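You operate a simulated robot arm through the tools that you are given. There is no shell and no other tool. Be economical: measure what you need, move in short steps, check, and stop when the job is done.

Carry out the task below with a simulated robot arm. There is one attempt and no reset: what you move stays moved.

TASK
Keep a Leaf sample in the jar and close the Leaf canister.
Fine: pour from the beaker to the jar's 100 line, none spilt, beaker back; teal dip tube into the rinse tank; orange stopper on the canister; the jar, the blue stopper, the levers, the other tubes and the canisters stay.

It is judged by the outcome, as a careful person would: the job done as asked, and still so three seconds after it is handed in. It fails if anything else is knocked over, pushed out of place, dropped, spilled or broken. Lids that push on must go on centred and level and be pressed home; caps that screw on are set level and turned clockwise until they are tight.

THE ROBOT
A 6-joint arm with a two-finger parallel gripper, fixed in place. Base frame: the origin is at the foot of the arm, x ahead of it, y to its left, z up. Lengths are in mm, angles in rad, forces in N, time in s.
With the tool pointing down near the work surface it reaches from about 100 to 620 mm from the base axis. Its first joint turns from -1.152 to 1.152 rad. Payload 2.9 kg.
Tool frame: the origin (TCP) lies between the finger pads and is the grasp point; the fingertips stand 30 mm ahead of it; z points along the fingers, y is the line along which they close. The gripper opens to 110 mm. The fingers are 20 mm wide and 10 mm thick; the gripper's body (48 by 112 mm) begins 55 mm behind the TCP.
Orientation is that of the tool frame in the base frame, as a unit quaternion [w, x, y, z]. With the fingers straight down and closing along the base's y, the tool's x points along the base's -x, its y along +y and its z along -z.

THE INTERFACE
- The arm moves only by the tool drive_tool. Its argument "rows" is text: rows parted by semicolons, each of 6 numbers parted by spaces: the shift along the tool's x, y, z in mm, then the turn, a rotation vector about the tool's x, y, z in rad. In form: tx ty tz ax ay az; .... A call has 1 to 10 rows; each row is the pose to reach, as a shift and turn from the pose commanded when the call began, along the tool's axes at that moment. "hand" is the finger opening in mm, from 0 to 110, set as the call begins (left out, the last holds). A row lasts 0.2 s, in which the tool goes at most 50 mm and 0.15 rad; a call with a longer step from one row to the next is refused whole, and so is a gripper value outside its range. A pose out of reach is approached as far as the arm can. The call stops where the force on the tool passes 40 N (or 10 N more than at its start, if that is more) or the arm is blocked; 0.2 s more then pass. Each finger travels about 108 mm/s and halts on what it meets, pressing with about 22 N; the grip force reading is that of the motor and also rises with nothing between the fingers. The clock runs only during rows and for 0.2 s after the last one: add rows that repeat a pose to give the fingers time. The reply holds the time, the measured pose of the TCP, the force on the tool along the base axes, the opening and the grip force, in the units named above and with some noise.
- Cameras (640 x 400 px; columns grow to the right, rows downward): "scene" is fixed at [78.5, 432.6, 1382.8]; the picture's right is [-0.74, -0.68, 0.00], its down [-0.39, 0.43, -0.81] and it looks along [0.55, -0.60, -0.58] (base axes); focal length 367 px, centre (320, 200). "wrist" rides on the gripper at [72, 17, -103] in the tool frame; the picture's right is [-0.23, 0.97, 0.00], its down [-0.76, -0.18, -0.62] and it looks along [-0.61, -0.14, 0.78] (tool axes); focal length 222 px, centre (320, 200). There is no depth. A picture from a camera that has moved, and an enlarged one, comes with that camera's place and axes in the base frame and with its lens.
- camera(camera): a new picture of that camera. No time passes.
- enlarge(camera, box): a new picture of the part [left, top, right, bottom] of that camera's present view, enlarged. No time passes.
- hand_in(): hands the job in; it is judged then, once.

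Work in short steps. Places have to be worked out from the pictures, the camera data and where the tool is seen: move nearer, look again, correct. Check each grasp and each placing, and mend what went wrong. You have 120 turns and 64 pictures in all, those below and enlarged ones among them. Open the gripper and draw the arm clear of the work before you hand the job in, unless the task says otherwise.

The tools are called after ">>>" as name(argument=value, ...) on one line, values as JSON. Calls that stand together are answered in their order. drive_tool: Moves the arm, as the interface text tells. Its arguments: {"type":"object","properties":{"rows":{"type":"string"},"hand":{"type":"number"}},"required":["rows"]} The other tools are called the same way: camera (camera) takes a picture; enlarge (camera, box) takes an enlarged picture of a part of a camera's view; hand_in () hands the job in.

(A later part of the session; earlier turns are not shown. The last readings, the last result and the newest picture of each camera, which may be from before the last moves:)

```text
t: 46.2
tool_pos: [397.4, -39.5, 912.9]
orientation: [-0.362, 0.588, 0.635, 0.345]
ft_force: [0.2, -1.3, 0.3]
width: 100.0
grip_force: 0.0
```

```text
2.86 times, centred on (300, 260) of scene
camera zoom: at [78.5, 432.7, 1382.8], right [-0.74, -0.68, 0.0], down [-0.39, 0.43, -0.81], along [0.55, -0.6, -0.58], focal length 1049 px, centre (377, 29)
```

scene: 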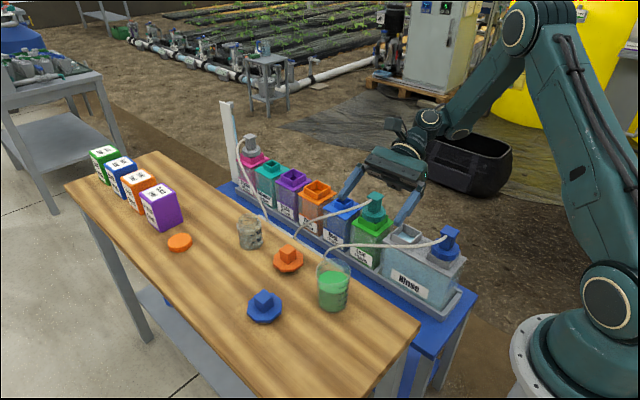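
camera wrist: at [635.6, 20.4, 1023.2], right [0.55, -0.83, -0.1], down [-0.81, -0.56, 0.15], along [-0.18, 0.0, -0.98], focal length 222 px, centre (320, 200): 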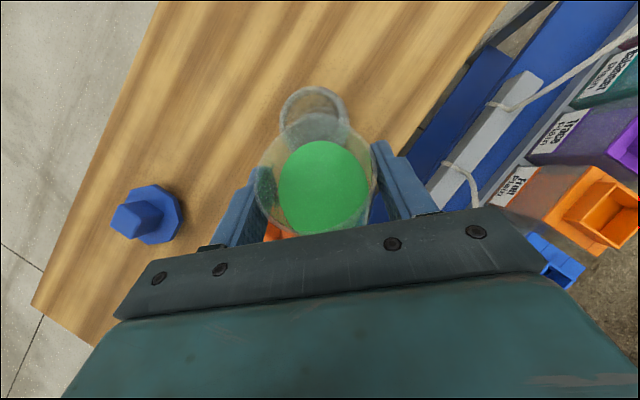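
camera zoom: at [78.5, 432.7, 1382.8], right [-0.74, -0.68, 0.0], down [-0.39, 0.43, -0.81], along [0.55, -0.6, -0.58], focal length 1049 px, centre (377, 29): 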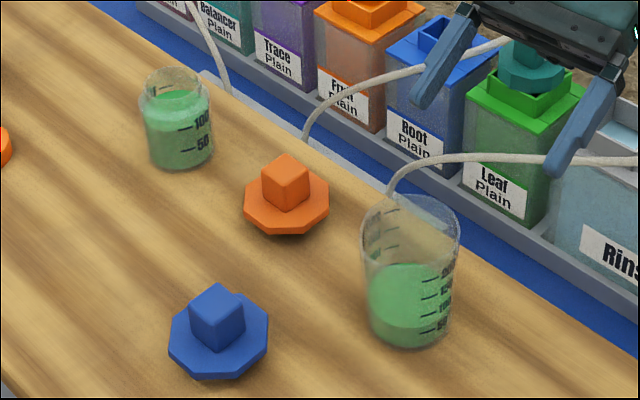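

The beaker is back and stable, within 2–3 mm of its place. I pitch the tool to vertical while rising, then move over the Leaf canister.

>>> drive_tool(rows="10 0 -6 0 -0.13 0;20 0 -12 0 -0.26 0;30 0 -17 0 -0.39 0;40 0 -23 0 -0.52 0;45 0 -26 0 -0.65 0;50 0 -29 0 -0.78 0;50 0 -29 0 -0.92 0;50 0 -29 0 -1.047 0")

```text
t: 48.0
tool_pos: [397.4, -39.3, 970.8]
orientation: [0.006, 0.681, 0.732, 0.004]
ft_force: [-0.7, -0.3, -0.4]
width: 99.8
grip_force: 0.1
```

>>> drive_tool(rows="-34 16.5 5 0 0 0;-68 33 10 0 0 0;-102 50 15 0 0 0;-136 66 20 0 0 0;-170 83 26 0 0 0;-204 100 31 0 0 0;-238 116 36 0 0 0;-270.8 132.2 41 0 0 0")

>>> camera(camera="wrist")

```text
t: 49.8
tool_pos: [549.4, -300.1, 932.4]
orientation: [0.004, 0.682, 0.732, 0.005]
ft_force: [0.2, -0.2, -0.4]
width: 100.0
grip_force: 0.1
```

```text
22 pictures are left
camera wrist: at [559.4, -228.1, 1036.0], right [0.99, -0.16, 0.01], down [-0.13, -0.77, 0.62], along [-0.09, -0.62, -0.78], focal length 222 px, centre (320, 200)
```

wrist: 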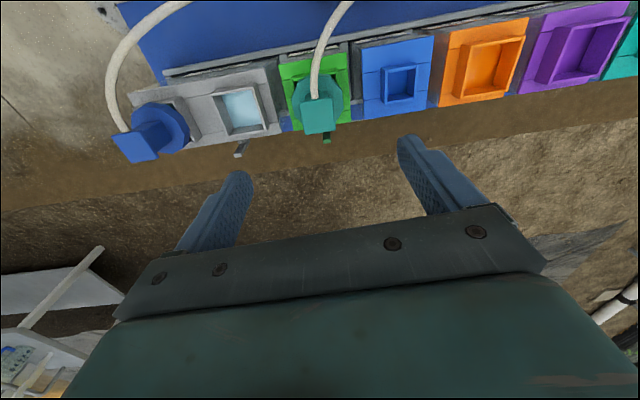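

Triangulation gives the teal top plate at (546,-311,~778) and the free rinse port at (430,-311,~700). I square the yaw and lower to just above the teal knob for a closer look.

>>> drive_tool(rows="-4 -1.5 20 0 0 0.03;-8 -3 45 0 0 0.071;-11.1 -4.2 72 0 0 0.071;-11.1 -4.2 72 0 0 0.071", hand=80)

>>> camera(camera="wrist")

>>> enlarge(camera="scene", box=[330, 160, 430, 240])

```text
t: 50.8
tool_pos: [546.3, -309.6, 859.3]
orientation: [0.006, 0.707, 0.707, 0.004]
ft_force: [-0.4, -1.0, 0.1]
width: 80.0
grip_force: 0.1
```

```text
21 pictures are left
camera wrist: at [562.2, -239.5, 962.7], right [0.97, -0.23, 0.01], down [-0.19, -0.76, 0.62], along [-0.13, -0.61, -0.78], focal length 222 px, centre (320, 200)
```

wrist: 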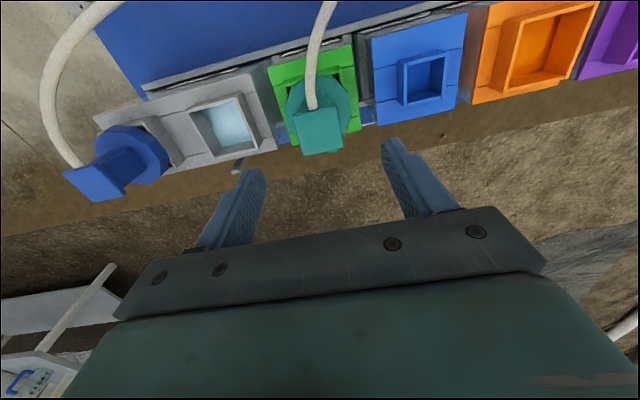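

```text
5.00 times, centred on (380, 200) of scene
camera zoom: at [78.5, 432.6, 1382.8], right [-0.74, -0.68, 0.0], down [-0.39, 0.43, -0.81], along [0.55, -0.6, -0.58], focal length 1836 px, centre (20, 200)
```

zoom: 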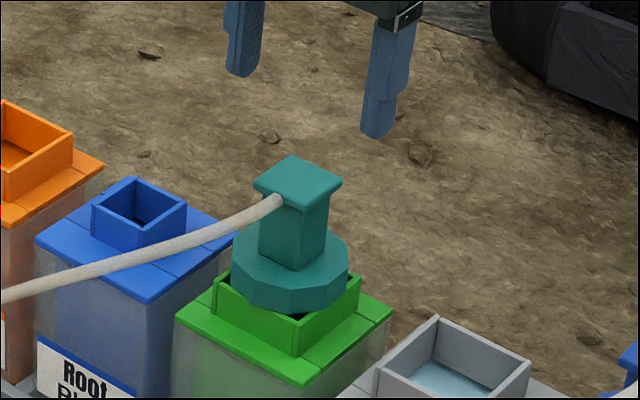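

The knob is a square plate on a shaft, centred at about (547,-315), with its top at ~772. I descend with the fingers straddling it in x.

>>> drive_tool(rows="-2 0.5 25 0 0 0;-5 1 50 0 0 0;-5 1 75 0 0 0;-5 1 90 0 0 0;-5 1 101 0 0 0")

>>> enlarge(camera="scene", box=[330, 160, 430, 240])

```text
t: 52.0
tool_pos: [549.6, -315.9, 757.3]
orientation: [0.005, 0.707, 0.707, 0.005]
ft_force: [-0.1, -0.6, -0.1]
width: 80.1
grip_force: 0.0
```

```text
5.00 times, centred on (380, 200) of scene
camera zoom: at [78.5, 432.6, 1382.8], right [-0.74, -0.68, 0.0], down [-0.39, 0.43, -0.81], along [0.55, -0.6, -0.58], focal length 1836 px, centre (20, 200)
```

zoom: 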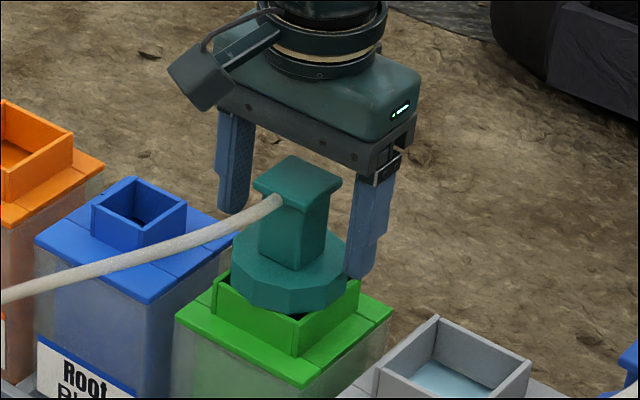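

The fingers straddle the knob properly. I close.

>>> drive_tool(rows="0 0 0 0 0 0;0 0 0 0 0 0;0 0 0 0 0 0;0 0 0 0 0 0", hand=10)

>>> drive_tool(rows="0 0 -2 0 0 0;0 0 -6 0 0 0;0 0 -12 0 0 0;0 0 -18 0 0 0;0 0 -24 0 0 0")

>>> enlarge(camera="scene", box=[330, 140, 430, 240])

```text
t: 53.0
tool_pos: [549.1, -315.4, 758.2]
orientation: [0.005, 0.707, 0.707, 0.005]
ft_force: [-0.2, 0.8, 0.1]
width: 37.5
grip_force: 21.9
```

```text
t: 54.2
tool_pos: [547.1, -315.1, 783.2]
orientation: [0.005, 0.707, 0.708, 0.005]
ft_force: [-0.2, 0.3, -1.3]
width: 37.3
grip_force: 21.8
```

```text
4.00 times, centred on (380, 190) of scene
camera zoom: at [78.5, 432.6, 1382.8], right [-0.74, -0.68, 0.0], down [-0.39, 0.43, -0.81], along [0.55, -0.6, -0.58], focal length 1468 px, centre (80, 240)
```

zoom: 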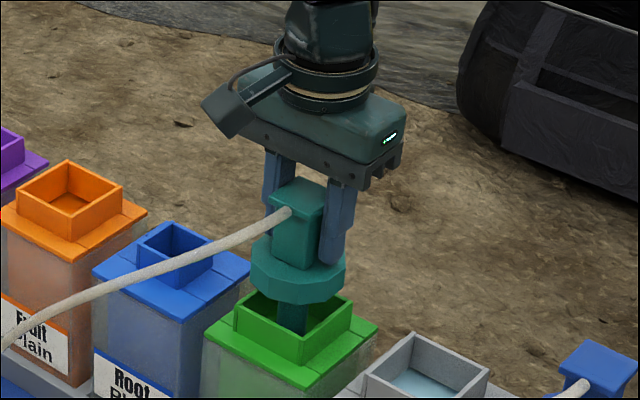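

Held at 37.3 mm and lifting with a tube below. I keep lifting straight up 140 mm and look for the tube's end.

>>> drive_tool(rows="0 0 -15 0 0 0;0 0 -35 0 0 0;0 0 -55 0 0 0;0 0 -75 0 0 0;0 0 -95 0 0 0;0 0 -115 0 0 0;0 0 -130 0 0 0;0 0 -140 0 0 0")

>>> enlarge(camera="scene", box=[320, 80, 480, 260])

```text
t: 56.0
tool_pos: [547.2, -315.3, 924.2]
orientation: [0.005, 0.707, 0.707, 0.005]
ft_force: [0.1, 0.6, -1.4]
width: 37.2
grip_force: 21.8
```

```text
2.22 times, centred on (400, 170) of scene
camera zoom: at [78.5, 432.6, 1382.8], right [-0.74, -0.68, 0.0], down [-0.39, 0.43, -0.81], along [0.55, -0.6, -0.58], focal length 816 px, centre (142, 267)
```

zoom: 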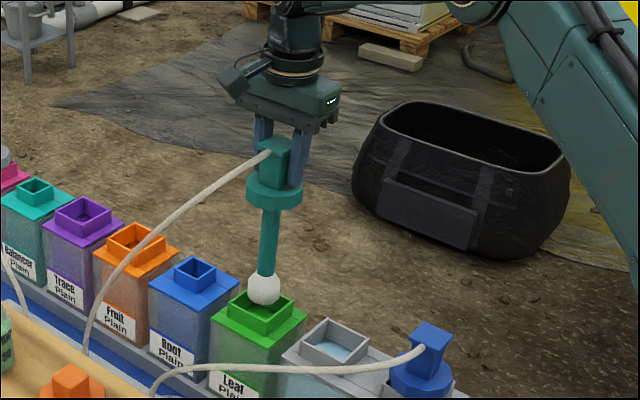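

The tube ends in a white float about at neck height. I raise another 45 mm and carry it over the rinse port.

>>> drive_tool(rows="0 0 -15 0 0 0;0 0 -32 0 0 0;0 0 -45 0 0 0;0 -10 -45 0 0 0;0 -30 -45 0 0 0;0 -52 -45 0 0 0;0 -75 -45 0 0 0;0 -97 -45 0 0 0;0 -110 -45 0 0 0;1 -117 -45 0 0 0")

>>> enlarge(camera="scene", box=[360, 130, 480, 260])

>>> camera(camera="wrist")

```text
t: 58.2
tool_pos: [428.0, -315.5, 965.5]
orientation: [0.005, 0.707, 0.707, 0.004]
ft_force: [0.4, -0.3, -1.3]
width: 37.4
grip_force: 21.9
```

```text
3.08 times, centred on (420, 195) of scene
camera zoom: at [78.5, 432.6, 1382.8], right [-0.74, -0.68, 0.0], down [-0.39, 0.43, -0.81], along [0.55, -0.6, -0.58], focal length 1130 px, centre (12, 215)
```

zoom: 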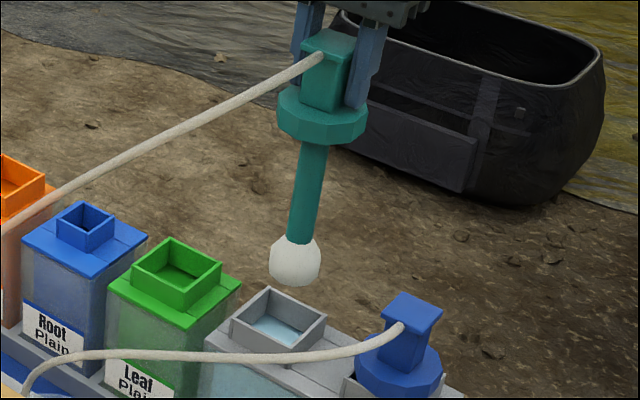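

```text
15 pictures are left
camera wrist: at [443.6, -244.1, 1069.6], right [0.97, -0.23, 0.01], down [-0.19, -0.76, 0.62], along [-0.13, -0.61, -0.78], focal length 222 px, centre (320, 200)
```

wrist: 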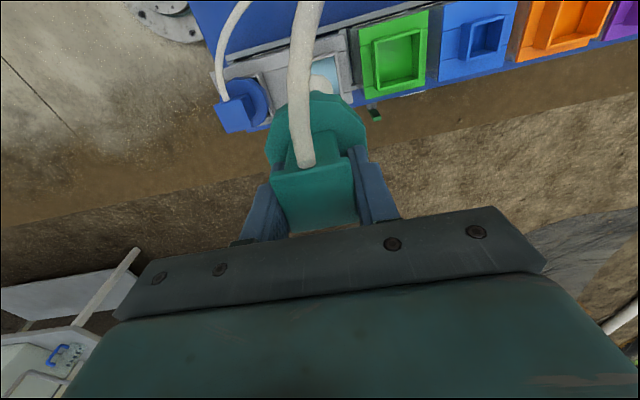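

Tube hangs vertical. The port centre appears about 4 mm further in +x. I correct and lower the float to just above the port rim.

>>> drive_tool(rows="1 2 0 0 0 0;1.5 4 -0 0 0 0;1.5 4 12 0 0 0;1.5 4 24 0 0 0;1.5 4 34 0 0 0")

>>> enlarge(camera="scene", box=[390, 195, 440, 245])

```text
t: 59.4
tool_pos: [434.0, -313.3, 930.8]
orientation: [0.005, 0.707, 0.707, 0.005]
ft_force: [0.5, 0.5, -1.3]
width: 37.6
grip_force: 22.3
```

```text
8.00 times, centred on (415, 220) of scene
camera zoom: at [78.5, 432.6, 1382.8], right [-0.74, -0.68, 0.0], down [-0.39, 0.43, -0.81], along [0.55, -0.6, -0.58], focal length 2937 px, centre (-440, 40)
```

zoom: 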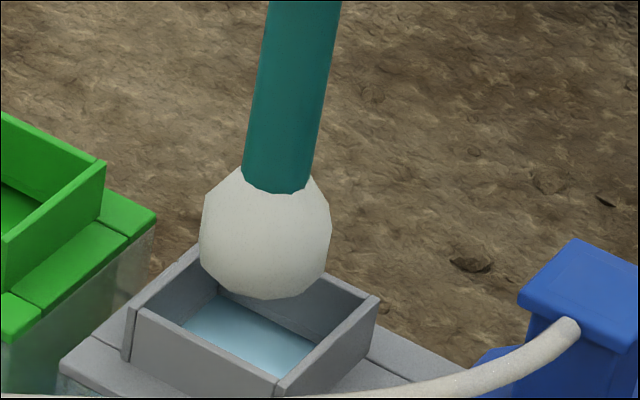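

Both necks compute to z≈703 at y≈-315, with the port at x≈431.7, so only about 1 mm of correction is needed. I lower slowly into the port.

>>> drive_tool(rows="-0.8 -0.8 0 0 0 0;-0.8 -0.8 5 0 0 0;-0.8 -0.8 10 0 0 0;-0.8 -0.8 15 0 0 0;-0.8 -0.8 20 0 0 0;-0.8 -0.8 26 0 0 0;-0.8 -0.8 33 0 0 0;-0.8 -0.8 40 0 0 0")

>>> enlarge(camera="scene", box=[390, 195, 440, 245])

```text
t: 61.2
tool_pos: [433.3, -314.3, 891.5]
orientation: [0.005, 0.707, 0.707, 0.005]
ft_force: [0.9, 0.1, -0.7]
width: 37.4
grip_force: 21.6
```

```text
8.00 times, centred on (415, 220) of scene
camera zoom: at [78.5, 432.6, 1382.8], right [-0.74, -0.68, 0.0], down [-0.39, 0.43, -0.81], along [0.55, -0.6, -0.58], focal length 2937 px, centre (-440, 40)
```

zoom: 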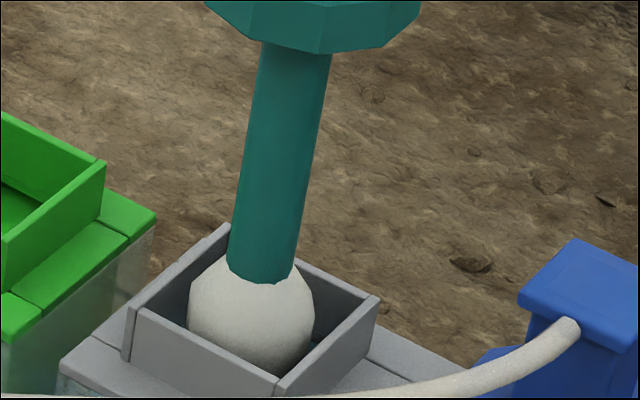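

The float is cleanly inside the port. I keep lowering.

>>> drive_tool(rows="0 0 10 0 0 0;0 0 22 0 0 0;0 0 34 0 0 0;0 0 46 0 0 0;0 0 58 0 0 0;0 0 70 0 0 0;0 0 82 0 0 0;0 0 94 0 0 0;0 0 104 0 0 0;0 0 112 0 0 0")

>>> drive_tool(rows="0 0 4 0 0 0;0 0 8 0 0 0;0 0 12 0 0 0;0 0 15 0 0 0;0 0 18 0 0 0")

>>> enlarge(camera="scene", box=[380, 180, 450, 250])

```text
t: 63.4
tool_pos: [435.0, -313.4, 781.7]
orientation: [0.005, 0.707, 0.707, 0.005]
ft_force: [0.2, 0.6, -1.1]
width: 37.4
grip_force: 22.3
```

```text
t: 64.6
tool_pos: [436.4, -314.4, 763.4]
orientation: [0.005, 0.707, 0.707, 0.005]
ft_force: [0.3, 0.2, -0.8]
width: 37.4
grip_force: 22.4
```

```text
5.71 times, centred on (415, 215) of scene
camera zoom: at [78.5, 432.6, 1382.8], right [-0.74, -0.68, 0.0], down [-0.39, 0.43, -0.81], along [0.55, -0.6, -0.58], focal length 2098 px, centre (-223, 114)
```

zoom: 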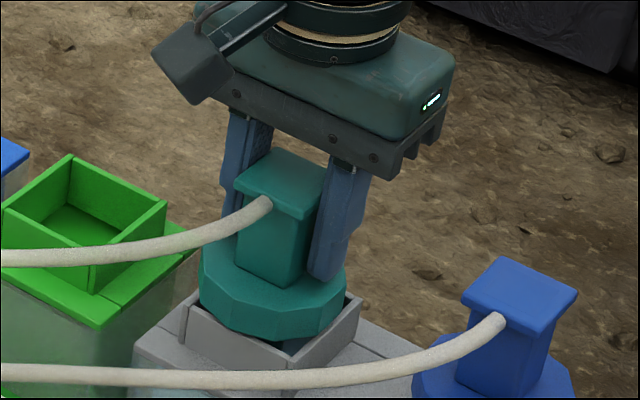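

The disc is just above the port rim and centred. I lower the last few millimetres until contact.

>>> drive_tool(rows="0 0 1.5 0 0 0;0 0 3 0 0 0;0 0 4.5 0 0 0;0 0 5.5 0 0 0;0 0 6.5 0 0 0")

```text
t: 65.8
tool_pos: [435.9, -314.0, 758.6]
orientation: [0.006, 0.708, 0.706, 0.005]
ft_force: [-9.9, 4.9, 34.0]
width: 37.3
grip_force: 21.7
```

Firm contact at the seat height (758). I ease the load, open and rise.

>>> drive_tool(rows="0 0 -1.5 0 0 0;0 0 -1.5 0 0 0")

>>> drive_tool(rows="0 0 0 0 0 0;0 0 0 0 0 0;0 0 0 0 0 0", hand=75)

>>> drive_tool(rows="0 0 -15 0 0 0;0 0 -45 0 0 0;0 0 -85 0 0 0;0 0 -125 0 0 0;0 0 -165 0 0 0;0 0 -195 0 0 0")

>>> enlarge(camera="scene", box=[340, 160, 480, 300])

```text
t: 66.4
tool_pos: [435.2, -314.2, 756.4]
orientation: [0.005, 0.707, 0.707, 0.005]
ft_force: [0.8, -2.7, 7.2]
width: 38.0
grip_force: 21.9
```

```text
t: 67.2
tool_pos: [436.1, -314.1, 757.2]
orientation: [0.005, 0.707, 0.707, 0.005]
ft_force: [-0.5, -1.1, 0.8]
width: 75.1
grip_force: 0.0
```

```text
t: 68.6
tool_pos: [432.7, -313.9, 952.9]
orientation: [0.005, 0.707, 0.707, 0.005]
ft_force: [0.2, -1.2, -0.1]
width: 75.2
grip_force: 0.1
```

```text
2.86 times, centred on (410, 230) of scene
camera zoom: at [78.5, 432.7, 1382.8], right [-0.74, -0.68, 0.0], down [-0.39, 0.43, -0.81], along [0.55, -0.6, -0.58], focal length 1049 px, centre (63, 114)
```

zoom: 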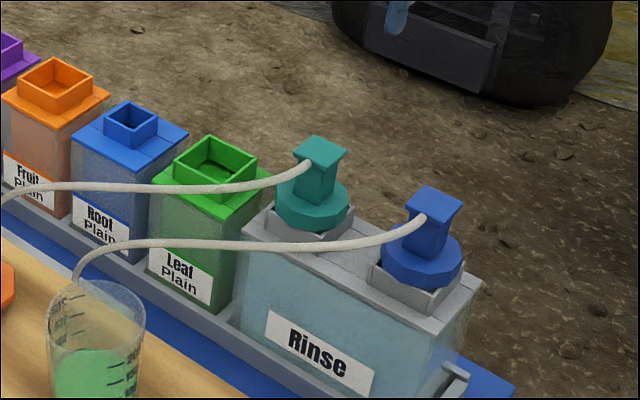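

The teal tube is seated in the rinse tank. Now I move over the orange stopper on the bench.

>>> drive_tool(rows="40 9 0 0 0 0;80 19 2 0 0 0;120 28 4 0 0 0;165 39 6 0 0 0;210 50 8 0 0 0;255 60 10 0 0 0;300 71 12 0 0 0;340 80 13 0 0 0;372 88 13 0 0 0")

>>> camera(camera="wrist")

```text
t: 70.6
tool_pos: [521.0, 59.2, 940.1]
orientation: [0.005, 0.707, 0.707, 0.005]
ft_force: [-0.1, -0.8, -0.3]
width: 75.2
grip_force: 0.1
```

```text
10 pictures are left
camera wrist: at [536.3, 129.7, 1043.9], right [0.97, -0.23, 0.01], down [-0.19, -0.76, 0.62], along [-0.13, -0.61, -0.78], focal length 222 px, centre (320, 200)
```

wrist: 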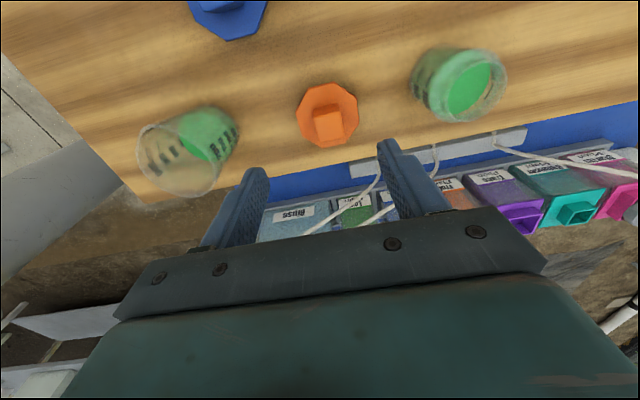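

The orange knob is at about (531,45) with top z≈820 and yaw about -8°. I align and lower to just above it.

>>> drive_tool(rows="-4 3 15 0 0 0.05;-9 6 35 0 0 0.1;-14 9.5 55 0 0 0.14;-14 9.5 72 0 0 0.14;-14 9.5 72 0 0 0.14")

>>> camera(camera="wrist")

```text
t: 71.8
tool_pos: [531.4, 44.9, 869.5]
orientation: [0.005, 0.756, 0.655, 0.005]
ft_force: [-0.1, 0.0, -0.5]
width: 75.0
grip_force: 0.1
```

```text
9 pictures are left
camera wrist: at [556.5, 112.2, 972.3], right [0.93, -0.36, 0.01], down [-0.29, -0.73, 0.62], along [-0.21, -0.58, -0.79], focal length 222 px, centre (320, 200)
```

wrist: 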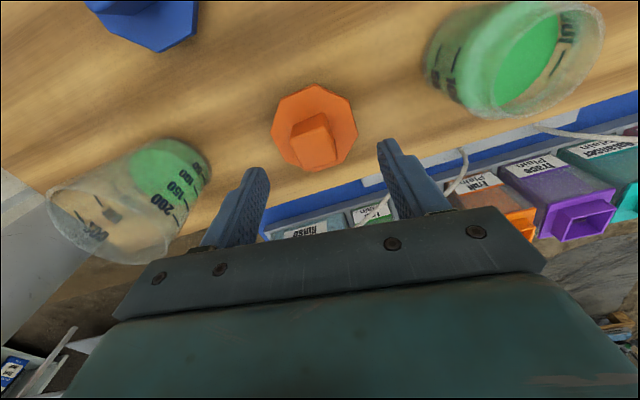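

>>> enlarge(camera="wrist", box=[250, 70, 390, 190])

```text
3.33 times, centred on (320, 130) of wrist
camera zoom: at [556.5, 112.2, 972.3], right [0.93, -0.36, 0.01], down [-0.29, -0.73, 0.62], along [-0.21, -0.58, -0.79], focal length 740 px, centre (320, 433)
```

zoom: 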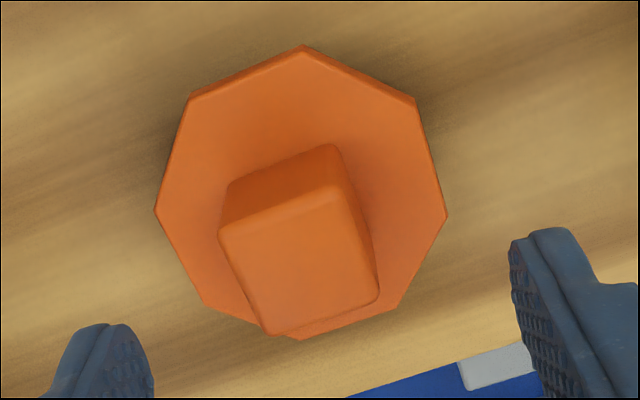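

The enlarged view shows the knob aligned with the base axes (28×26 mm) at about (529,46), its top ~820 and the disc top ~789. I undo the yaw and descend around the knob.

>>> drive_tool(rows="0.3 -1.5 5 0 0 -0.07;0.6 -2.8 12 0 0 -0.14;0.6 -2.8 24 0 0 -0.14;0.6 -2.8 36 0 0 -0.14;0.6 -2.8 44 0 0 -0.14", hand=60)

>>> enlarge(camera="scene", box=[250, 200, 340, 290])

```text
t: 73.1
tool_pos: [530.7, 45.6, 829.6]
orientation: [0.007, 0.707, 0.707, 0.007]
ft_force: [-1.6, 0.1, 6.8]
width: 60.7
grip_force: 0.8
stopped in row 5: the force on the tool passed its limit (the readings are from after the stop); the commanded pose is now the measured one
```

```text
4.44 times, centred on (295, 245) of scene
camera zoom: at [78.4, 432.6, 1382.8], right [-0.74, -0.68, 0.0], down [-0.39, 0.43, -0.81], along [0.55, -0.6, -0.58], focal length 1632 px, centre (431, 0)
```

zoom: 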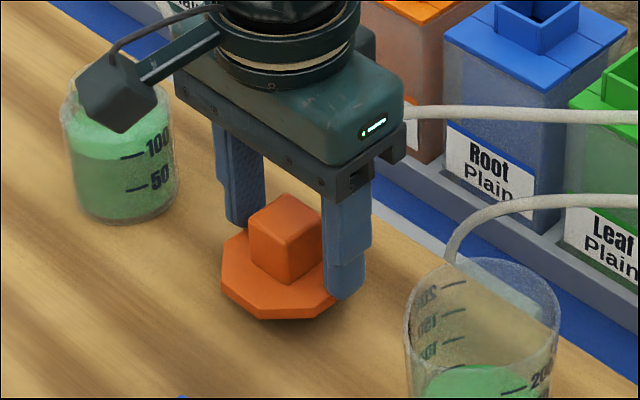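

The fingertips touched the disc at TCP 829.6, so the disc top is ≈799.5. I raise 4 mm and close on the knob.

>>> drive_tool(rows="0 0 -2 0 0 0;0 0 -4 0 0 0")

>>> drive_tool(rows="0 0 0 0 0 0;0 0 0 0 0 0;0 0 0 0 0 0;0 0 0 0 0 0", hand=5)

>>> drive_tool(rows="0 0 -5 0 0 0;0 0 -15 0 0 0;0 0 -30 0 0 0;0 0 -50 0 0 0;0 0 -75 0 0 0;0 0 -100 0 0 0")

>>> enlarge(camera="scene", box=[230, 160, 350, 280])

```text
t: 73.7
tool_pos: [530.3, 43.9, 832.1]
orientation: [0.005, 0.708, 0.707, 0.005]
ft_force: [-0.1, -0.1, 0.0]
width: 60.0
grip_force: 0.0
```

```text
t: 74.7
tool_pos: [530.2, 45.4, 832.4]
orientation: [0.006, 0.707, 0.707, 0.007]
ft_force: [-0.2, -0.9, -0.4]
width: 27.0
grip_force: 21.8
```

```text
t: 76.1
tool_pos: [528.8, 45.4, 933.9]
orientation: [0.007, 0.707, 0.707, 0.006]
ft_force: [0.0, 0.5, -0.4]
width: 27.4
grip_force: 22.3
```

```text
3.33 times, centred on (290, 220) of scene
camera zoom: at [78.5, 432.6, 1382.8], right [-0.74, -0.68, 0.0], down [-0.39, 0.43, -0.81], along [0.55, -0.6, -0.58], focal length 1224 px, centre (420, 133)
```

zoom: 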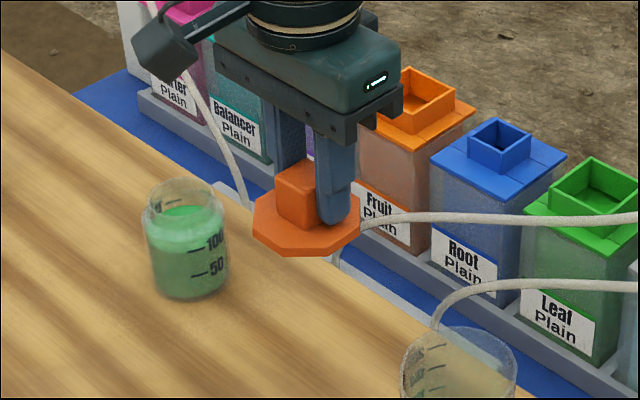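

The stopper is held level. From the wrist geometry its centre is about 4.5 mm further in +y than the TCP. I move it over the Leaf neck (546.5,-315).

>>> drive_tool(rows="-20 1 0 0 0 0;-60 3 0 0 0 0;-105 5 0 0 0 0;-150 7 0 0 0 0;-195 9 0 0 0 0;-240 11 0 0 0 0;-285 13 0 0 0 0;-325 16 0 0 0 0;-355 17.5 0 0 0 0;-365 17.7 0 0 0 0")

>>> drive_tool(rows="0 0 25 0 0 0;0 0 60 0 0 0;0 0 95 0 0 0;0 0 125 0 0 0;0 0 145 0 0 0;0 0 145 0 0 0")

>>> enlarge(camera="scene", box=[340, 170, 410, 240])

```text
t: 78.3
tool_pos: [546.0, -319.0, 932.7]
orientation: [0.005, 0.707, 0.707, 0.005]
ft_force: [0.3, 1.0, -0.6]
width: 26.8
grip_force: 22.0
```

```text
t: 79.7
tool_pos: [548.1, -320.5, 787.6]
orientation: [0.006, 0.707, 0.707, 0.006]
ft_force: [0.1, -0.2, -0.3]
width: 27.0
grip_force: 21.8
```

```text
5.71 times, centred on (375, 205) of scene
camera zoom: at [78.5, 432.6, 1382.8], right [-0.74, -0.68, 0.0], down [-0.39, 0.43, -0.81], along [0.55, -0.6, -0.58], focal length 2098 px, centre (6, 171)
```

zoom: 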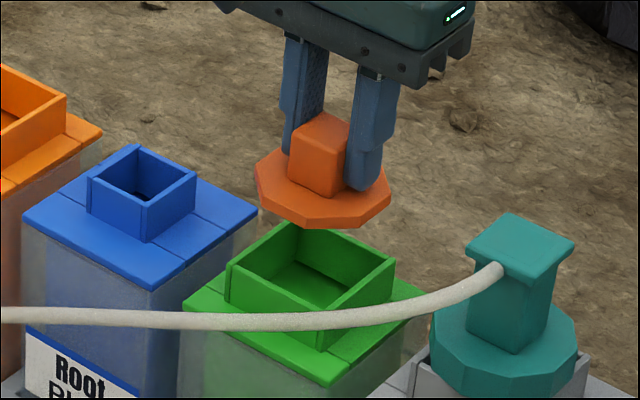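

The stopper hovers about 40 mm above the neck. I check its centring from the wrist camera.

>>> enlarge(camera="wrist", box=[240, 70, 400, 220])

```text
2.67 times, centred on (320, 145) of wrist
camera zoom: at [563.2, -248.8, 891.5], right [0.97, -0.23, 0.02], down [-0.19, -0.76, 0.62], along [-0.13, -0.61, -0.78], focal length 592 px, centre (320, 347)
```

zoom: 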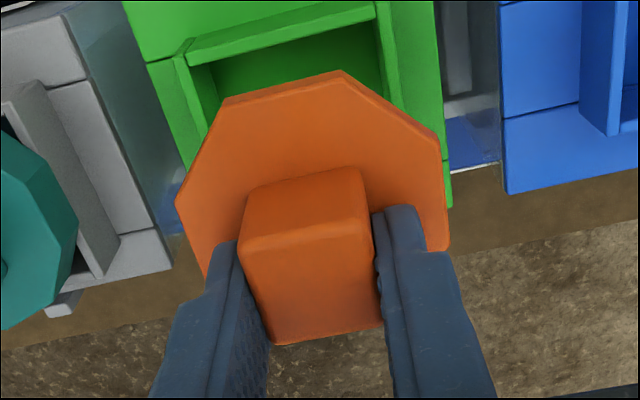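

Stopper centre computes to (547.5,-315.4), matching the neck. I lower it until contact.

>>> drive_tool(rows="0 0 8 0 0 0;0 0 16 0 0 0;0 0 22 0 0 0;0 0 27 0 0 0;0 0 31 0 0 0;0 0 34 0 0 0")

>>> drive_tool(rows="0 0 2 0 0 0;0 0 4 0 0 0;0 0 6 0 0 0;0 0 8 0 0 0;0 0 10 0 0 0;0 0 12 0 0 0")

>>> enlarge(camera="scene", box=[340, 170, 410, 240])

```text
t: 81.1
tool_pos: [550.2, -320.6, 753.9]
orientation: [0.006, 0.707, 0.707, 0.007]
ft_force: [-0.2, 0.0, 0.0]
width: 27.1
grip_force: 22.1
```

```text
t: 82.5
tool_pos: [551.4, -320.9, 744.4]
orientation: [0.008, 0.707, 0.707, 0.006]
ft_force: [-5.6, 2.6, 20.7]
width: 27.6
grip_force: 22.1
```

```text
5.71 times, centred on (375, 205) of scene
camera zoom: at [78.0, 432.9, 1382.7], right [-0.74, -0.68, 0.0], down [-0.39, 0.43, -0.81], along [0.55, -0.6, -0.58], focal length 2098 px, centre (6, 171)
```

zoom: 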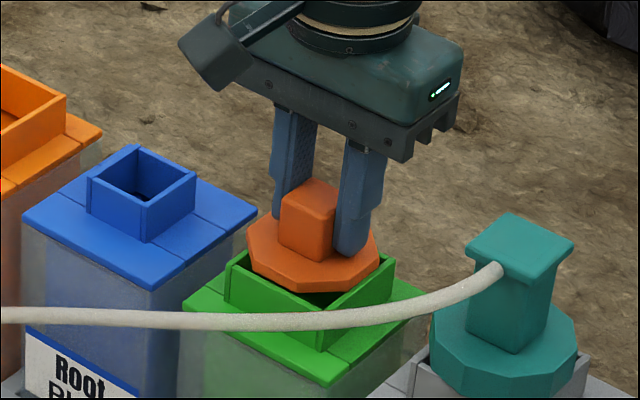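

Contact with 20 N, and the disc sits centred on the neck. I press further to make sure it's home.

>>> drive_tool(rows="0 0 1.5 0 0 0;0 0 3 0 0 0;0 0 4.5 0 0 0;0 0 6 0 0 0")

```text
t: 83.3
tool_pos: [551.6, -321.4, 742.8]
orientation: [0.009, 0.707, 0.707, 0.007]
ft_force: [0.5, 1.4, 5.1]
width: 27.1
grip_force: 21.5
stopped in row 4: the force on the tool passed its limit (the readings are from after the stop); the commanded pose is now the measured one
```

It stopped at the force limit with little further travel. I release, rise a little and inspect.

>>> drive_tool(rows="0 0 0 0 0 0;0 0 0 0 0 0;0 0 0 0 0 0", hand=60)

>>> drive_tool(rows="0 0 -10 0 0 0;0 0 -30 0 0 0;0 0 -60 0 0 0;0 0 -90 0 0 0;0 0 -120 0 0 0")

>>> enlarge(camera="scene", box=[350, 180, 410, 240])

```text
t: 84.1
tool_pos: [552.1, -320.3, 743.5]
orientation: [0.01, 0.707, 0.708, 0.007]
ft_force: [0.8, -1.1, 13.1]
width: 58.8
grip_force: 0.1
```

```text
t: 85.3
tool_pos: [548.5, -319.9, 860.1]
orientation: [0.008, 0.708, 0.707, 0.006]
ft_force: [0.1, 0.2, -0.3]
width: 60.0
grip_force: 0.1
```

```text
6.67 times, centred on (380, 210) of scene
camera zoom: at [78.5, 432.6, 1382.8], right [-0.74, -0.68, 0.0], down [-0.39, 0.43, -0.81], along [0.55, -0.6, -0.58], focal length 2447 px, centre (-80, 133)
```

zoom: 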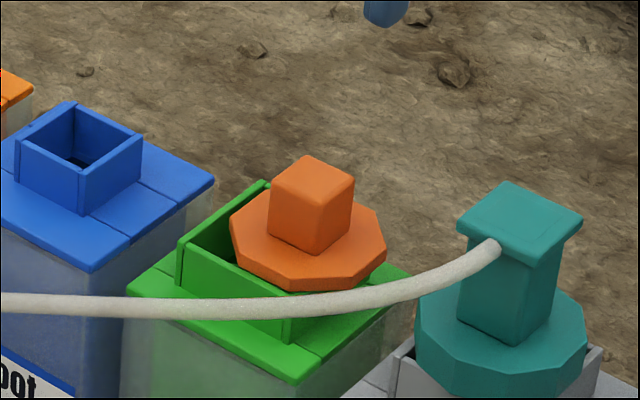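

Releasing dragged the stopper sideways, because the fingertips were pressed on its disc. It is off-centre towards -x, so I look from the wrist to locate it precisely and fix it.

>>> enlarge(camera="wrist", box=[255, 60, 383, 160])

```text
4.00 times, centred on (319, 110) of wrist
camera zoom: at [562.8, -248.7, 965.2], right [0.97, -0.23, 0.02], down [-0.19, -0.76, 0.62], along [-0.13, -0.61, -0.78], focal length 888 px, centre (324, 560)
```

zoom: 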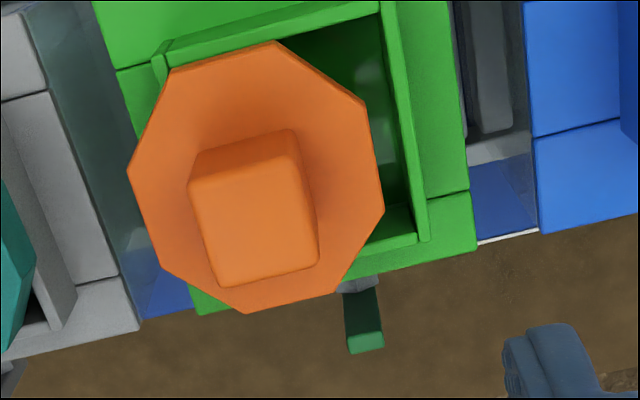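

Comparing both views: the stopper is level at about (533.5,-314.7) and the neck centre at about (544.5,-308.3). My first placing was off because of the camera's depth ambiguity. I remove the slight tool tilt, go to the stopper and regrip it with the tips clear of the disc.

>>> drive_tool(rows="3 -7 0 0.01 0 0;6.3 -14.3 0 0.02 0 0;6.3 -14.3 0 0.02 0 0")

```text
t: 86.1
tool_pos: [535.1, -314.5, 862.3]
orientation: [0.002, 0.707, 0.707, 0.0]
ft_force: [0.6, -0.1, -0.3]
width: 59.9
grip_force: 0.1
```

The tool is vertical now. I descend to TCP ≈747, keeping the tips above the disc.

>>> drive_tool(rows="0 0 25 0 0 0;0 0 55 0 0 0;0 0 80 0 0 0;0 0 98 0 0 0;0 0 108 0 0 0;0 0 114 0 0 0")

```text
t: 87.5
tool_pos: [534.9, -315.2, 748.4]
orientation: [0.003, 0.707, 0.707, -0.001]
ft_force: [0.0, -0.2, 0.3]
width: 60.0
grip_force: 0.0
```

>>> drive_tool(rows="0 0 0 0 0 0;0 0 0 0 0 0;0 0 0 0 0 0;0 0 0 0 0 0", hand=5)

```text
t: 88.5
tool_pos: [534.1, -314.8, 747.9]
orientation: [0.001, 0.708, 0.707, -0.001]
ft_force: [-1.1, 0.2, 3.4]
width: 27.0
grip_force: 22.4
```

Gripped. I lift 25 mm, shift +10 in x and +6.5 in y, and lower again gently.

>>> drive_tool(rows="0 0 -8 0 0 0;0 0 -25 0 0 0;3 5 -25 0 0 0;6.5 10.2 -25 0 0 0;6.5 10.2 -25 0 0 0;6.5 10.2 -18 0 0 0;6.5 10.2 -11 0 0 0")

```text
t: 90.1
tool_pos: [544.3, -308.4, 757.2]
orientation: [0.002, 0.707, 0.707, -0.001]
ft_force: [-0.7, -0.2, -0.5]
width: 26.6
grip_force: 22.4
```

>>> drive_tool(rows="0 0 1.5 0 0 0;0 0 3 0 0 0;0 0 4.5 0 0 0;0 0 6 0 0 0;0 0 7 0 0 0")

>>> drive_tool(rows="0 0 1 0 0 0;0 0 2 0 0 0;0 0 3 0 0 0")

```text
t: 91.3
tool_pos: [544.1, -309.6, 751.7]
orientation: [0.002, 0.707, 0.707, 0.0]
ft_force: [0.1, -0.4, -0.7]
width: 26.9
grip_force: 22.2
```

```text
t: 92.1
tool_pos: [544.8, -308.0, 749.1]
orientation: [0.002, 0.706, 0.708, -0.001]
ft_force: [0.4, 0.5, -0.6]
width: 27.0
grip_force: 22.2
```

>>> drive_tool(rows="0 0 1 0 0 0;0 0 2 0 0 0;0 0 3 0 0 0")

>>> drive_tool(rows="0 0 1 0 0 0;0 0 2 0 0 0;0 0 3 0 0 0")

```text
t: 92.9
tool_pos: [545.1, -309.2, 747.6]
orientation: [0.002, 0.707, 0.707, 0.0]
ft_force: [-5.6, 2.4, 18.0]
width: 26.8
grip_force: 21.8
```

```text
t: 93.7
tool_pos: [546.8, -308.6, 747.5]
orientation: [0.004, 0.707, 0.707, 0.001]
ft_force: [0.5, -0.4, 3.5]
width: 27.0
grip_force: 21.9
stopped in row 3: the force on the tool passed its limit (the readings are from after the stop); the commanded pose is now the measured one
```

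Contact at 747.5, the same height as before. I probe with a light downward load and small x/y motions to feel whether a plug drops into the opening.

>>> drive_tool(rows="0 0 0.8 0 0 0;0 1.5 0.8 0 0 0;0 3 0.8 0 0 0;0 1.5 0.8 0 0 0;0 0 0.8 0 0 0;0 -1.5 0.8 0 0 0;0 -3 0.8 0 0 0;0 -1.5 0.8 0 0 0;0 -1.5 0.8 0 0 0")

```text
t: 95.7
tool_pos: [545.8, -309.2, 747.4]
orientation: [0.004, 0.708, 0.706, 0.001]
ft_force: [0.7, 0.9, 23.2]
width: 27.0
grip_force: 21.6
```

>>> drive_tool(rows="1.5 0 0 0 0 0;3 0 0 0 0 0;1.5 0 0 0 0 0;0 0 0 0 0 0;-1.5 0 0 0 0 0;-3 0 0 0 0 0;-1.5 0 0 0 0 0;0 0 0 0 0 0")

```text
t: 97.5
tool_pos: [545.6, -310.0, 746.8]
orientation: [0.005, 0.708, 0.706, 0.0]
ft_force: [2.7, -1.1, 20.1]
width: 27.0
grip_force: 22.0
```

No drop is felt, so the disc rests flat on the rim. I unload, open with the tips clear of the disc, rise straight up and take a last detailed look.

>>> drive_tool(rows="0 0 -0.8 0 0 0;0 0 -1.5 0 0 0;0 0 -1.5 0 0 0")

>>> drive_tool(rows="0 0 0 0 0 0;0 0 0 0 0 0;0 0 0 0 0 0", hand=55)

>>> drive_tool(rows="0 0 -10 0 0 0;0 0 -30 0 0 0;0 0 -60 0 0 0;0 0 -90 0 0 0;0 0 -115 0 0 0")

>>> enlarge(camera="wrist", box=[255, 60, 383, 160])

```text
t: 98.3
tool_pos: [544.2, -308.6, 747.1]
orientation: [0.005, 0.708, 0.706, 0.001]
ft_force: [1.1, -5.6, 14.1]
width: 27.1
grip_force: 22.1
```

```text
t: 99.1
tool_pos: [543.7, -309.5, 747.1]
orientation: [0.004, 0.707, 0.707, 0.001]
ft_force: [0.1, -0.1, -0.5]
width: 54.8
grip_force: 0.0
```

```text
t: 100.3
tool_pos: [544.5, -307.5, 863.0]
orientation: [0.003, 0.707, 0.708, 0.001]
ft_force: [-0.4, -0.7, 0.4]
width: 55.0
grip_force: 0.0
```

```text
4.00 times, centred on (319, 110) of wrist
camera zoom: at [560.6, -236.4, 966.3], right [0.97, -0.23, 0.01], down [-0.18, -0.76, 0.63], along [-0.14, -0.61, -0.78], focal length 888 px, centre (324, 560)
```

zoom: 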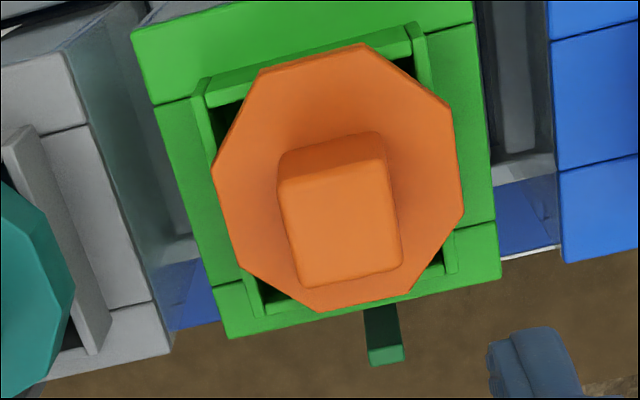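

The last view shows the stopper level and y-centred, but about 2.5 mm too far in +x. I go back down, regrip, shift -2.5 mm in x and feel again for seating.

>>> drive_tool(rows="0 0 25 0 0 0;0 0 55 0 0 0;0 0 85 0 0 0;0 0 105 0 0 0;0 0 114 0 0 0")

>>> drive_tool(rows="0 0 0 0 0 0;0 0 0 0 0 0;0 0 0 0 0 0;0 0 0 0 0 0", hand=5)

>>> drive_tool(rows="0 0 -2 0 0 0;0 0 -4 0 0 0;0 -1.2 -4 0 0 0;0 -2.5 -4 0 0 0;0 -2.5 -2 0 0 0;0 -2.5 0 0 0 0;0 -2.5 1.5 0 0 0")

```text
t: 101.5
tool_pos: [544.4, -309.0, 747.0]
orientation: [0.003, 0.708, 0.707, -0.001]
ft_force: [0.8, -0.1, -0.1]
width: 55.3
grip_force: 0.0
```

```text
t: 102.5
tool_pos: [545.2, -308.5, 748.0]
orientation: [0.004, 0.707, 0.707, 0.0]
ft_force: [-0.1, 0.0, -0.4]
width: 26.9
grip_force: 22.7
```

```text
t: 104.1
tool_pos: [541.6, -307.8, 747.9]
orientation: [0.004, 0.707, 0.707, 0.0]
ft_force: [-2.1, 0.4, 5.1]
width: 26.9
grip_force: 22.7
```

>>> drive_tool(rows="0 0 1.2 0 0 0;1.3 0 1.2 0 0 0;2.6 0 1.2 0 0 0;1.3 0 1.2 0 0 0;0 0 1.2 0 0 0;-1.3 0 1.2 0 0 0;-2.6 0 1.2 0 0 0;-1.3 0 1.2 0 0 0;0 0 1.2 0 0 0")

```text
t: 106.1
tool_pos: [542.8, -309.7, 748.4]
orientation: [0.006, 0.708, 0.707, 0.0]
ft_force: [4.3, 1.9, 21.7]
width: 26.7
grip_force: 22.3
```

Still no drop. To learn whether the stopper has a plug below its disc, I leave it centred and measure the bench height by touch: its disc top stood at 799.6 there. First I unload, release and rise.

>>> drive_tool(rows="0 0 -1.5 0 0 0;0 0 -2.2 0 0 0;0 0 -2.2 0 0 0")

>>> drive_tool(rows="0 0 0 0 0 0;0 0 0 0 0 0;0 0 0 0 0 0", hand=55)

>>> drive_tool(rows="0 0 -15 0 0 0;0 0 -45 0 0 0;0 0 -85 0 0 0;0 0 -125 0 0 0;0 0 -160 0 0 0;0 0 -185 0 0 0")

```text
t: 106.9
tool_pos: [541.5, -308.4, 747.1]
orientation: [0.003, 0.708, 0.706, -0.001]
ft_force: [-0.2, -3.2, 8.5]
width: 27.1
grip_force: 21.9
```

```text
t: 107.7
tool_pos: [543.3, -309.4, 748.0]
orientation: [0.004, 0.707, 0.707, 0.0]
ft_force: [-0.5, 0.1, -0.6]
width: 55.0
grip_force: 0.0
```

```text
t: 109.1
tool_pos: [540.5, -307.3, 935.0]
orientation: [0.004, 0.707, 0.707, 0.0]
ft_force: [0.0, -0.1, -0.2]
width: 55.3
grip_force: 0.0
```

>>> drive_tool(rows="40 -2 0 0 0 0;80 -4 0 0 0 0;120 -6 0 0 0 0;165 -8 0 0 0 0;210 -10 0 0 0 0;255 -12 0 0 0 0;300 -12 0 0 0 0;340 -12 20 0 0 0;348 -12 60 0 0 0;348 -12 100 0 0 0", hand=10)

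>>> drive_tool(rows="0 0 3 0 0 0;0 0 6 0 0 0;0 0 9 0 0 0;0 0 12 0 0 0;0 0 15 0 0 0;0 0 18 0 0 0;0 0 21 0 0 0;0 0 24 0 0 0;0 0 27 0 0 0;0 0 30 0 0 0")

```text
t: 111.3
tool_pos: [531.1, 39.1, 831.4]
orientation: [0.003, 0.707, 0.707, 0.0]
ft_force: [0.6, -0.3, 0.7]
width: 10.1
grip_force: 0.1
```

```text
t: 113.2
tool_pos: [532.0, 38.9, 810.2]
orientation: [0.005, 0.708, 0.706, 0.001]
ft_force: [-6.8, -0.7, 8.9]
width: 13.2
grip_force: 3.0
stopped in row 9: the force on the tool passed its limit (the readings are from after the stop); the commanded pose is now the measured one
```

The bench is at 780 (tip), so the stopper stands 19.4 mm below its disc top: it does have a plug about 11 mm long. I go back, regrip, and test with the disc lifted 3 mm whether the neck walls confine the plug.

>>> drive_tool(rows="0 0 -25 0 0 0;0 0 -65 0.003 0.002 0;0 0 -105 0.007 0.004 0;-40 2 -125 0.007 0.004 0;-85 3 -125 0.007 0.004 0;-130 5 -125 0.007 0.004 0;-175 6 -125 0.007 0.004 0;-220 8 -125 0.007 0.004 0;-265 9 -125 0.007 0.004 0;-310 10 -125 0.007 0.004 0", hand=55)

>>> drive_tool(rows="-20 1 0 0 0 0;-38 1 0 0 0 0;-38 1 40 0 0 0;-38 1 80 0 0 0;-38 1 120 0 0 0;-38 1 150 0 0 0;-38 1 170 0 0 0;-38 1 180 0 0 0;-38 1 187 0 0 0")

```text
t: 115.5
tool_pos: [541.1, -268.9, 938.2]
orientation: [0.002, 0.707, 0.708, 0.001]
ft_force: [0.0, -1.1, -0.4]
width: 54.9
grip_force: 0.1
```

```text
t: 117.5
tool_pos: [541.8, -307.1, 748.5]
orientation: [0.003, 0.708, 0.707, 0.001]
ft_force: [0.6, 0.2, 0.0]
width: 55.1
grip_force: 0.0
```

Now I close on the knob, lift 3 mm and move in +x by 6 mm, watching the lateral force.

>>> drive_tool(rows="0 0 0 0 0 0;0 0 0 0 0 0;0 0 0 0 0 0;0 0 0 0 0 0", hand=5)

>>> drive_tool(rows="0 0 -1.5 0 0 0;0 0 -3 0 0 0;0 2 -3 0 0 0;0 4 -3 0 0 0;0 6 -3 0 0 0;0 6 -3 0 0 0")

```text
t: 118.5
tool_pos: [543.2, -307.4, 749.0]
orientation: [0.001, 0.708, 0.707, 0.001]
ft_force: [-1.6, 0.1, 0.1]
width: 26.5
grip_force: 22.3
```

```text
t: 119.8
tool_pos: [547.6, -308.3, 753.1]
orientation: [0.003, 0.708, 0.707, 0.001]
ft_force: [0.1, 0.3, -1.2]
width: 27.0
grip_force: 21.3
```

>>> drive_tool(rows="0 1.5 0 0 0 0;0 3 0 0 0 0;0 4.5 0 0 0 0;0 6 0 0 0 0;0 6 0 0 0 0")

>>> drive_tool(rows="0 1.5 0 0 0 0;0 3 0 0 0 0;0 4 0 0 0 0;0 4 0 0 0 0")

```text
t: 121.0
tool_pos: [553.9, -308.7, 752.4]
orientation: [0.002, 0.708, 0.706, 0.001]
ft_force: [0.3, 0.7, -0.3]
width: 27.0
grip_force: 22.3
```

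```text
t: 122.0
tool_pos: [558.2, -308.1, 751.9]
orientation: [0.002, 0.708, 0.707, 0.001]
ft_force: [-0.2, -0.4, -0.1]
width: 26.9
grip_force: 22.2
```

No resistance over 16 mm, so the plug was resting on top of the rim (rim ≈693, disc 19 mm above it). Redoing the parallax with that height, the aligned TCP is about (540.7,-311.5). I move there above the rim.

>>> drive_tool(rows="0 -4 -2 0 0 0;-1 -8 -2 0 0 0;-2 -12 -2 0 0 0;-3 -15 -2 0 0 0;-3.3 -17.5 -2 0 0 0;-3.3 -17.5 0 0 0 0")

>>> drive_tool(rows="0 0 1 0 0 0;0 0 2 0 0 0;0 0 3 0 0 0;0 0 4 0 0 0;0 0 4.5 0 0 0;0 0 4.5 0 0 0")

```text
t: 123.5
tool_pos: [541.7, -312.1, 753.1]
orientation: [0.003, 0.707, 0.707, 0.001]
ft_force: [-0.3, 0.1, -0.7]
width: 26.9
grip_force: 22.6
```

```text
t: 124.8
tool_pos: [541.1, -312.1, 749.0]
orientation: [0.004, 0.707, 0.707, 0.001]
ft_force: [-0.9, 2.5, 12.9]
width: 26.8
grip_force: 21.8
```

Contact again at 749. I search under light load: first towards -y.

>>> drive_tool(rows="-0.8 0 0 0 0 0;-1.6 0 0 0 0 0;-2.4 0 0 0 0 0;-3.2 0 0 0 0 0;-4 0 0 0 0 0;-4 0 0 0 0 0")

>>> drive_tool(rows="0.8 -1.5 0 0 0 0;1.6 -1.5 0 0 0 0;2.4 -1.5 0 0 0 0;3.2 -1.5 0 0 0 0;4 -1.5 0 0 0 0;4.8 -1.5 0 0 0 0;5.6 -1.5 0 0 0 0;5.6 -1.5 0 0 0 0")

```text
t: 126.2
tool_pos: [541.6, -315.9, 748.7]
orientation: [0.003, 0.707, 0.707, 0.001]
ft_force: [1.8, 7.2, 20.1]
width: 27.1
grip_force: 22.0
```

```text
t: 128.1
tool_pos: [540.2, -308.7, 749.4]
orientation: [0.003, 0.708, 0.706, 0.001]
ft_force: [0.7, -5.7, 17.1]
width: 26.8
grip_force: 21.6
```

Nothing yet. Re-evaluating the absolute wrist estimates gives the neck at about (544.7,-310.2), so I scan that area under light load.

>>> drive_tool(rows="-0.6 1.5 0 0 0 0;-0.6 2.5 0 0 0 0;-0.6 3.5 0 0 0 0;-0.6 4.2 0 0 0 0;-0.6 4.9 0 0 0 0;-0.6 5.6 0 0 0 0;-0.6 6.3 0 0 0 0;-0.6 7 0 0 0 0;-0.6 7 0 0 0 0")

```text
t: 130.1
tool_pos: [547.3, -309.1, 748.4]
orientation: [0.002, 0.708, 0.706, 0.001]
ft_force: [-12.1, 5.3, 19.1]
width: 27.2
grip_force: 22.3
```

Lateral resistance of 12 N in x appeared, possibly the plug catching an edge. I scan y from here.

>>> drive_tool(rows="-0.7 -0.7 0 0 0 0;-1.4 -1.5 0 0 0 0;-2.1 -1.5 0 0 0 0;-2.8 -1.5 0 0 0 0;-3.5 -1.5 0 0 0 0;-3.5 -1.5 0 0 0 0")

```text
t: 131.4
tool_pos: [544.8, -315.6, 748.6]
orientation: [0.002, 0.708, 0.706, 0.001]
ft_force: [-8.3, 3.6, 8.9]
width: 27.2
grip_force: 22.0
```

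Vertical force dropped to 9 N. I push down a little here to see whether it goes in.

>>> drive_tool(rows="0 0 0.7 0 0 0;0 0 1.4 0 0 0;0 0 2.1 0 0 0;0 0 2.1 0 0 0")

```text
t: 132.4
tool_pos: [546.3, -313.6, 747.6]
orientation: [0.003, 0.708, 0.706, 0.002]
ft_force: [-11.8, 4.6, 24.6]
width: 27.2
grip_force: 21.7
```

Rethinking: in every picture any plug is hidden under the disc, so its radius must be below ~20 mm, much smaller than the 54 mm opening. It was probably inside all along with the disc on the rim, which also fits the image heights. I check by lifting 4 mm and feeling for the neck walls, which also gives the exact centre.

>>> drive_tool(rows="0 0 -2 0 0 0;0 0 -4 0 0 0;1.5 2 -5 0 0 0;3 5 -5 0 0 0;3 8 -5 0 0 0;3 11 -5 0 0 0;3 12 -5 0 0 0")

>>> drive_tool(rows="0 1 0 0 0 0;0 2 0 0 0 0;0 2 0 0 0 0")

```text
t: 134.1
tool_pos: [557.1, -309.6, 751.1]
orientation: [0.003, 0.708, 0.706, 0.002]
ft_force: [0.1, 0.2, -0.6]
width: 26.9
grip_force: 22.3
```

```text
t: 134.8
tool_pos: [559.4, -309.2, 750.0]
orientation: [0.002, 0.707, 0.707, 0.001]
ft_force: [0.3, 0.4, -0.1]
width: 27.0
grip_force: 22.0
```

>>> drive_tool(rows="0 1 0 0 0 0;0 2 0 0 0 0;0 2 0 0 0 0")

>>> drive_tool(rows="0 1 0 0 0 0;0 2 0 0 0 0;0 2 0 0 0 0")

```text
t: 135.7
tool_pos: [562.2, -311.3, 749.8]
orientation: [0.002, 0.708, 0.706, 0.001]
ft_force: [0.7, 0.1, -1.1]
width: 27.0
grip_force: 22.4
```

```text
t: 136.4
tool_pos: [563.8, -311.5, 751.0]
orientation: [0.002, 0.708, 0.706, 0.002]
ft_force: [-0.1, -0.3, -0.6]
width: 27.0
grip_force: 22.5
```

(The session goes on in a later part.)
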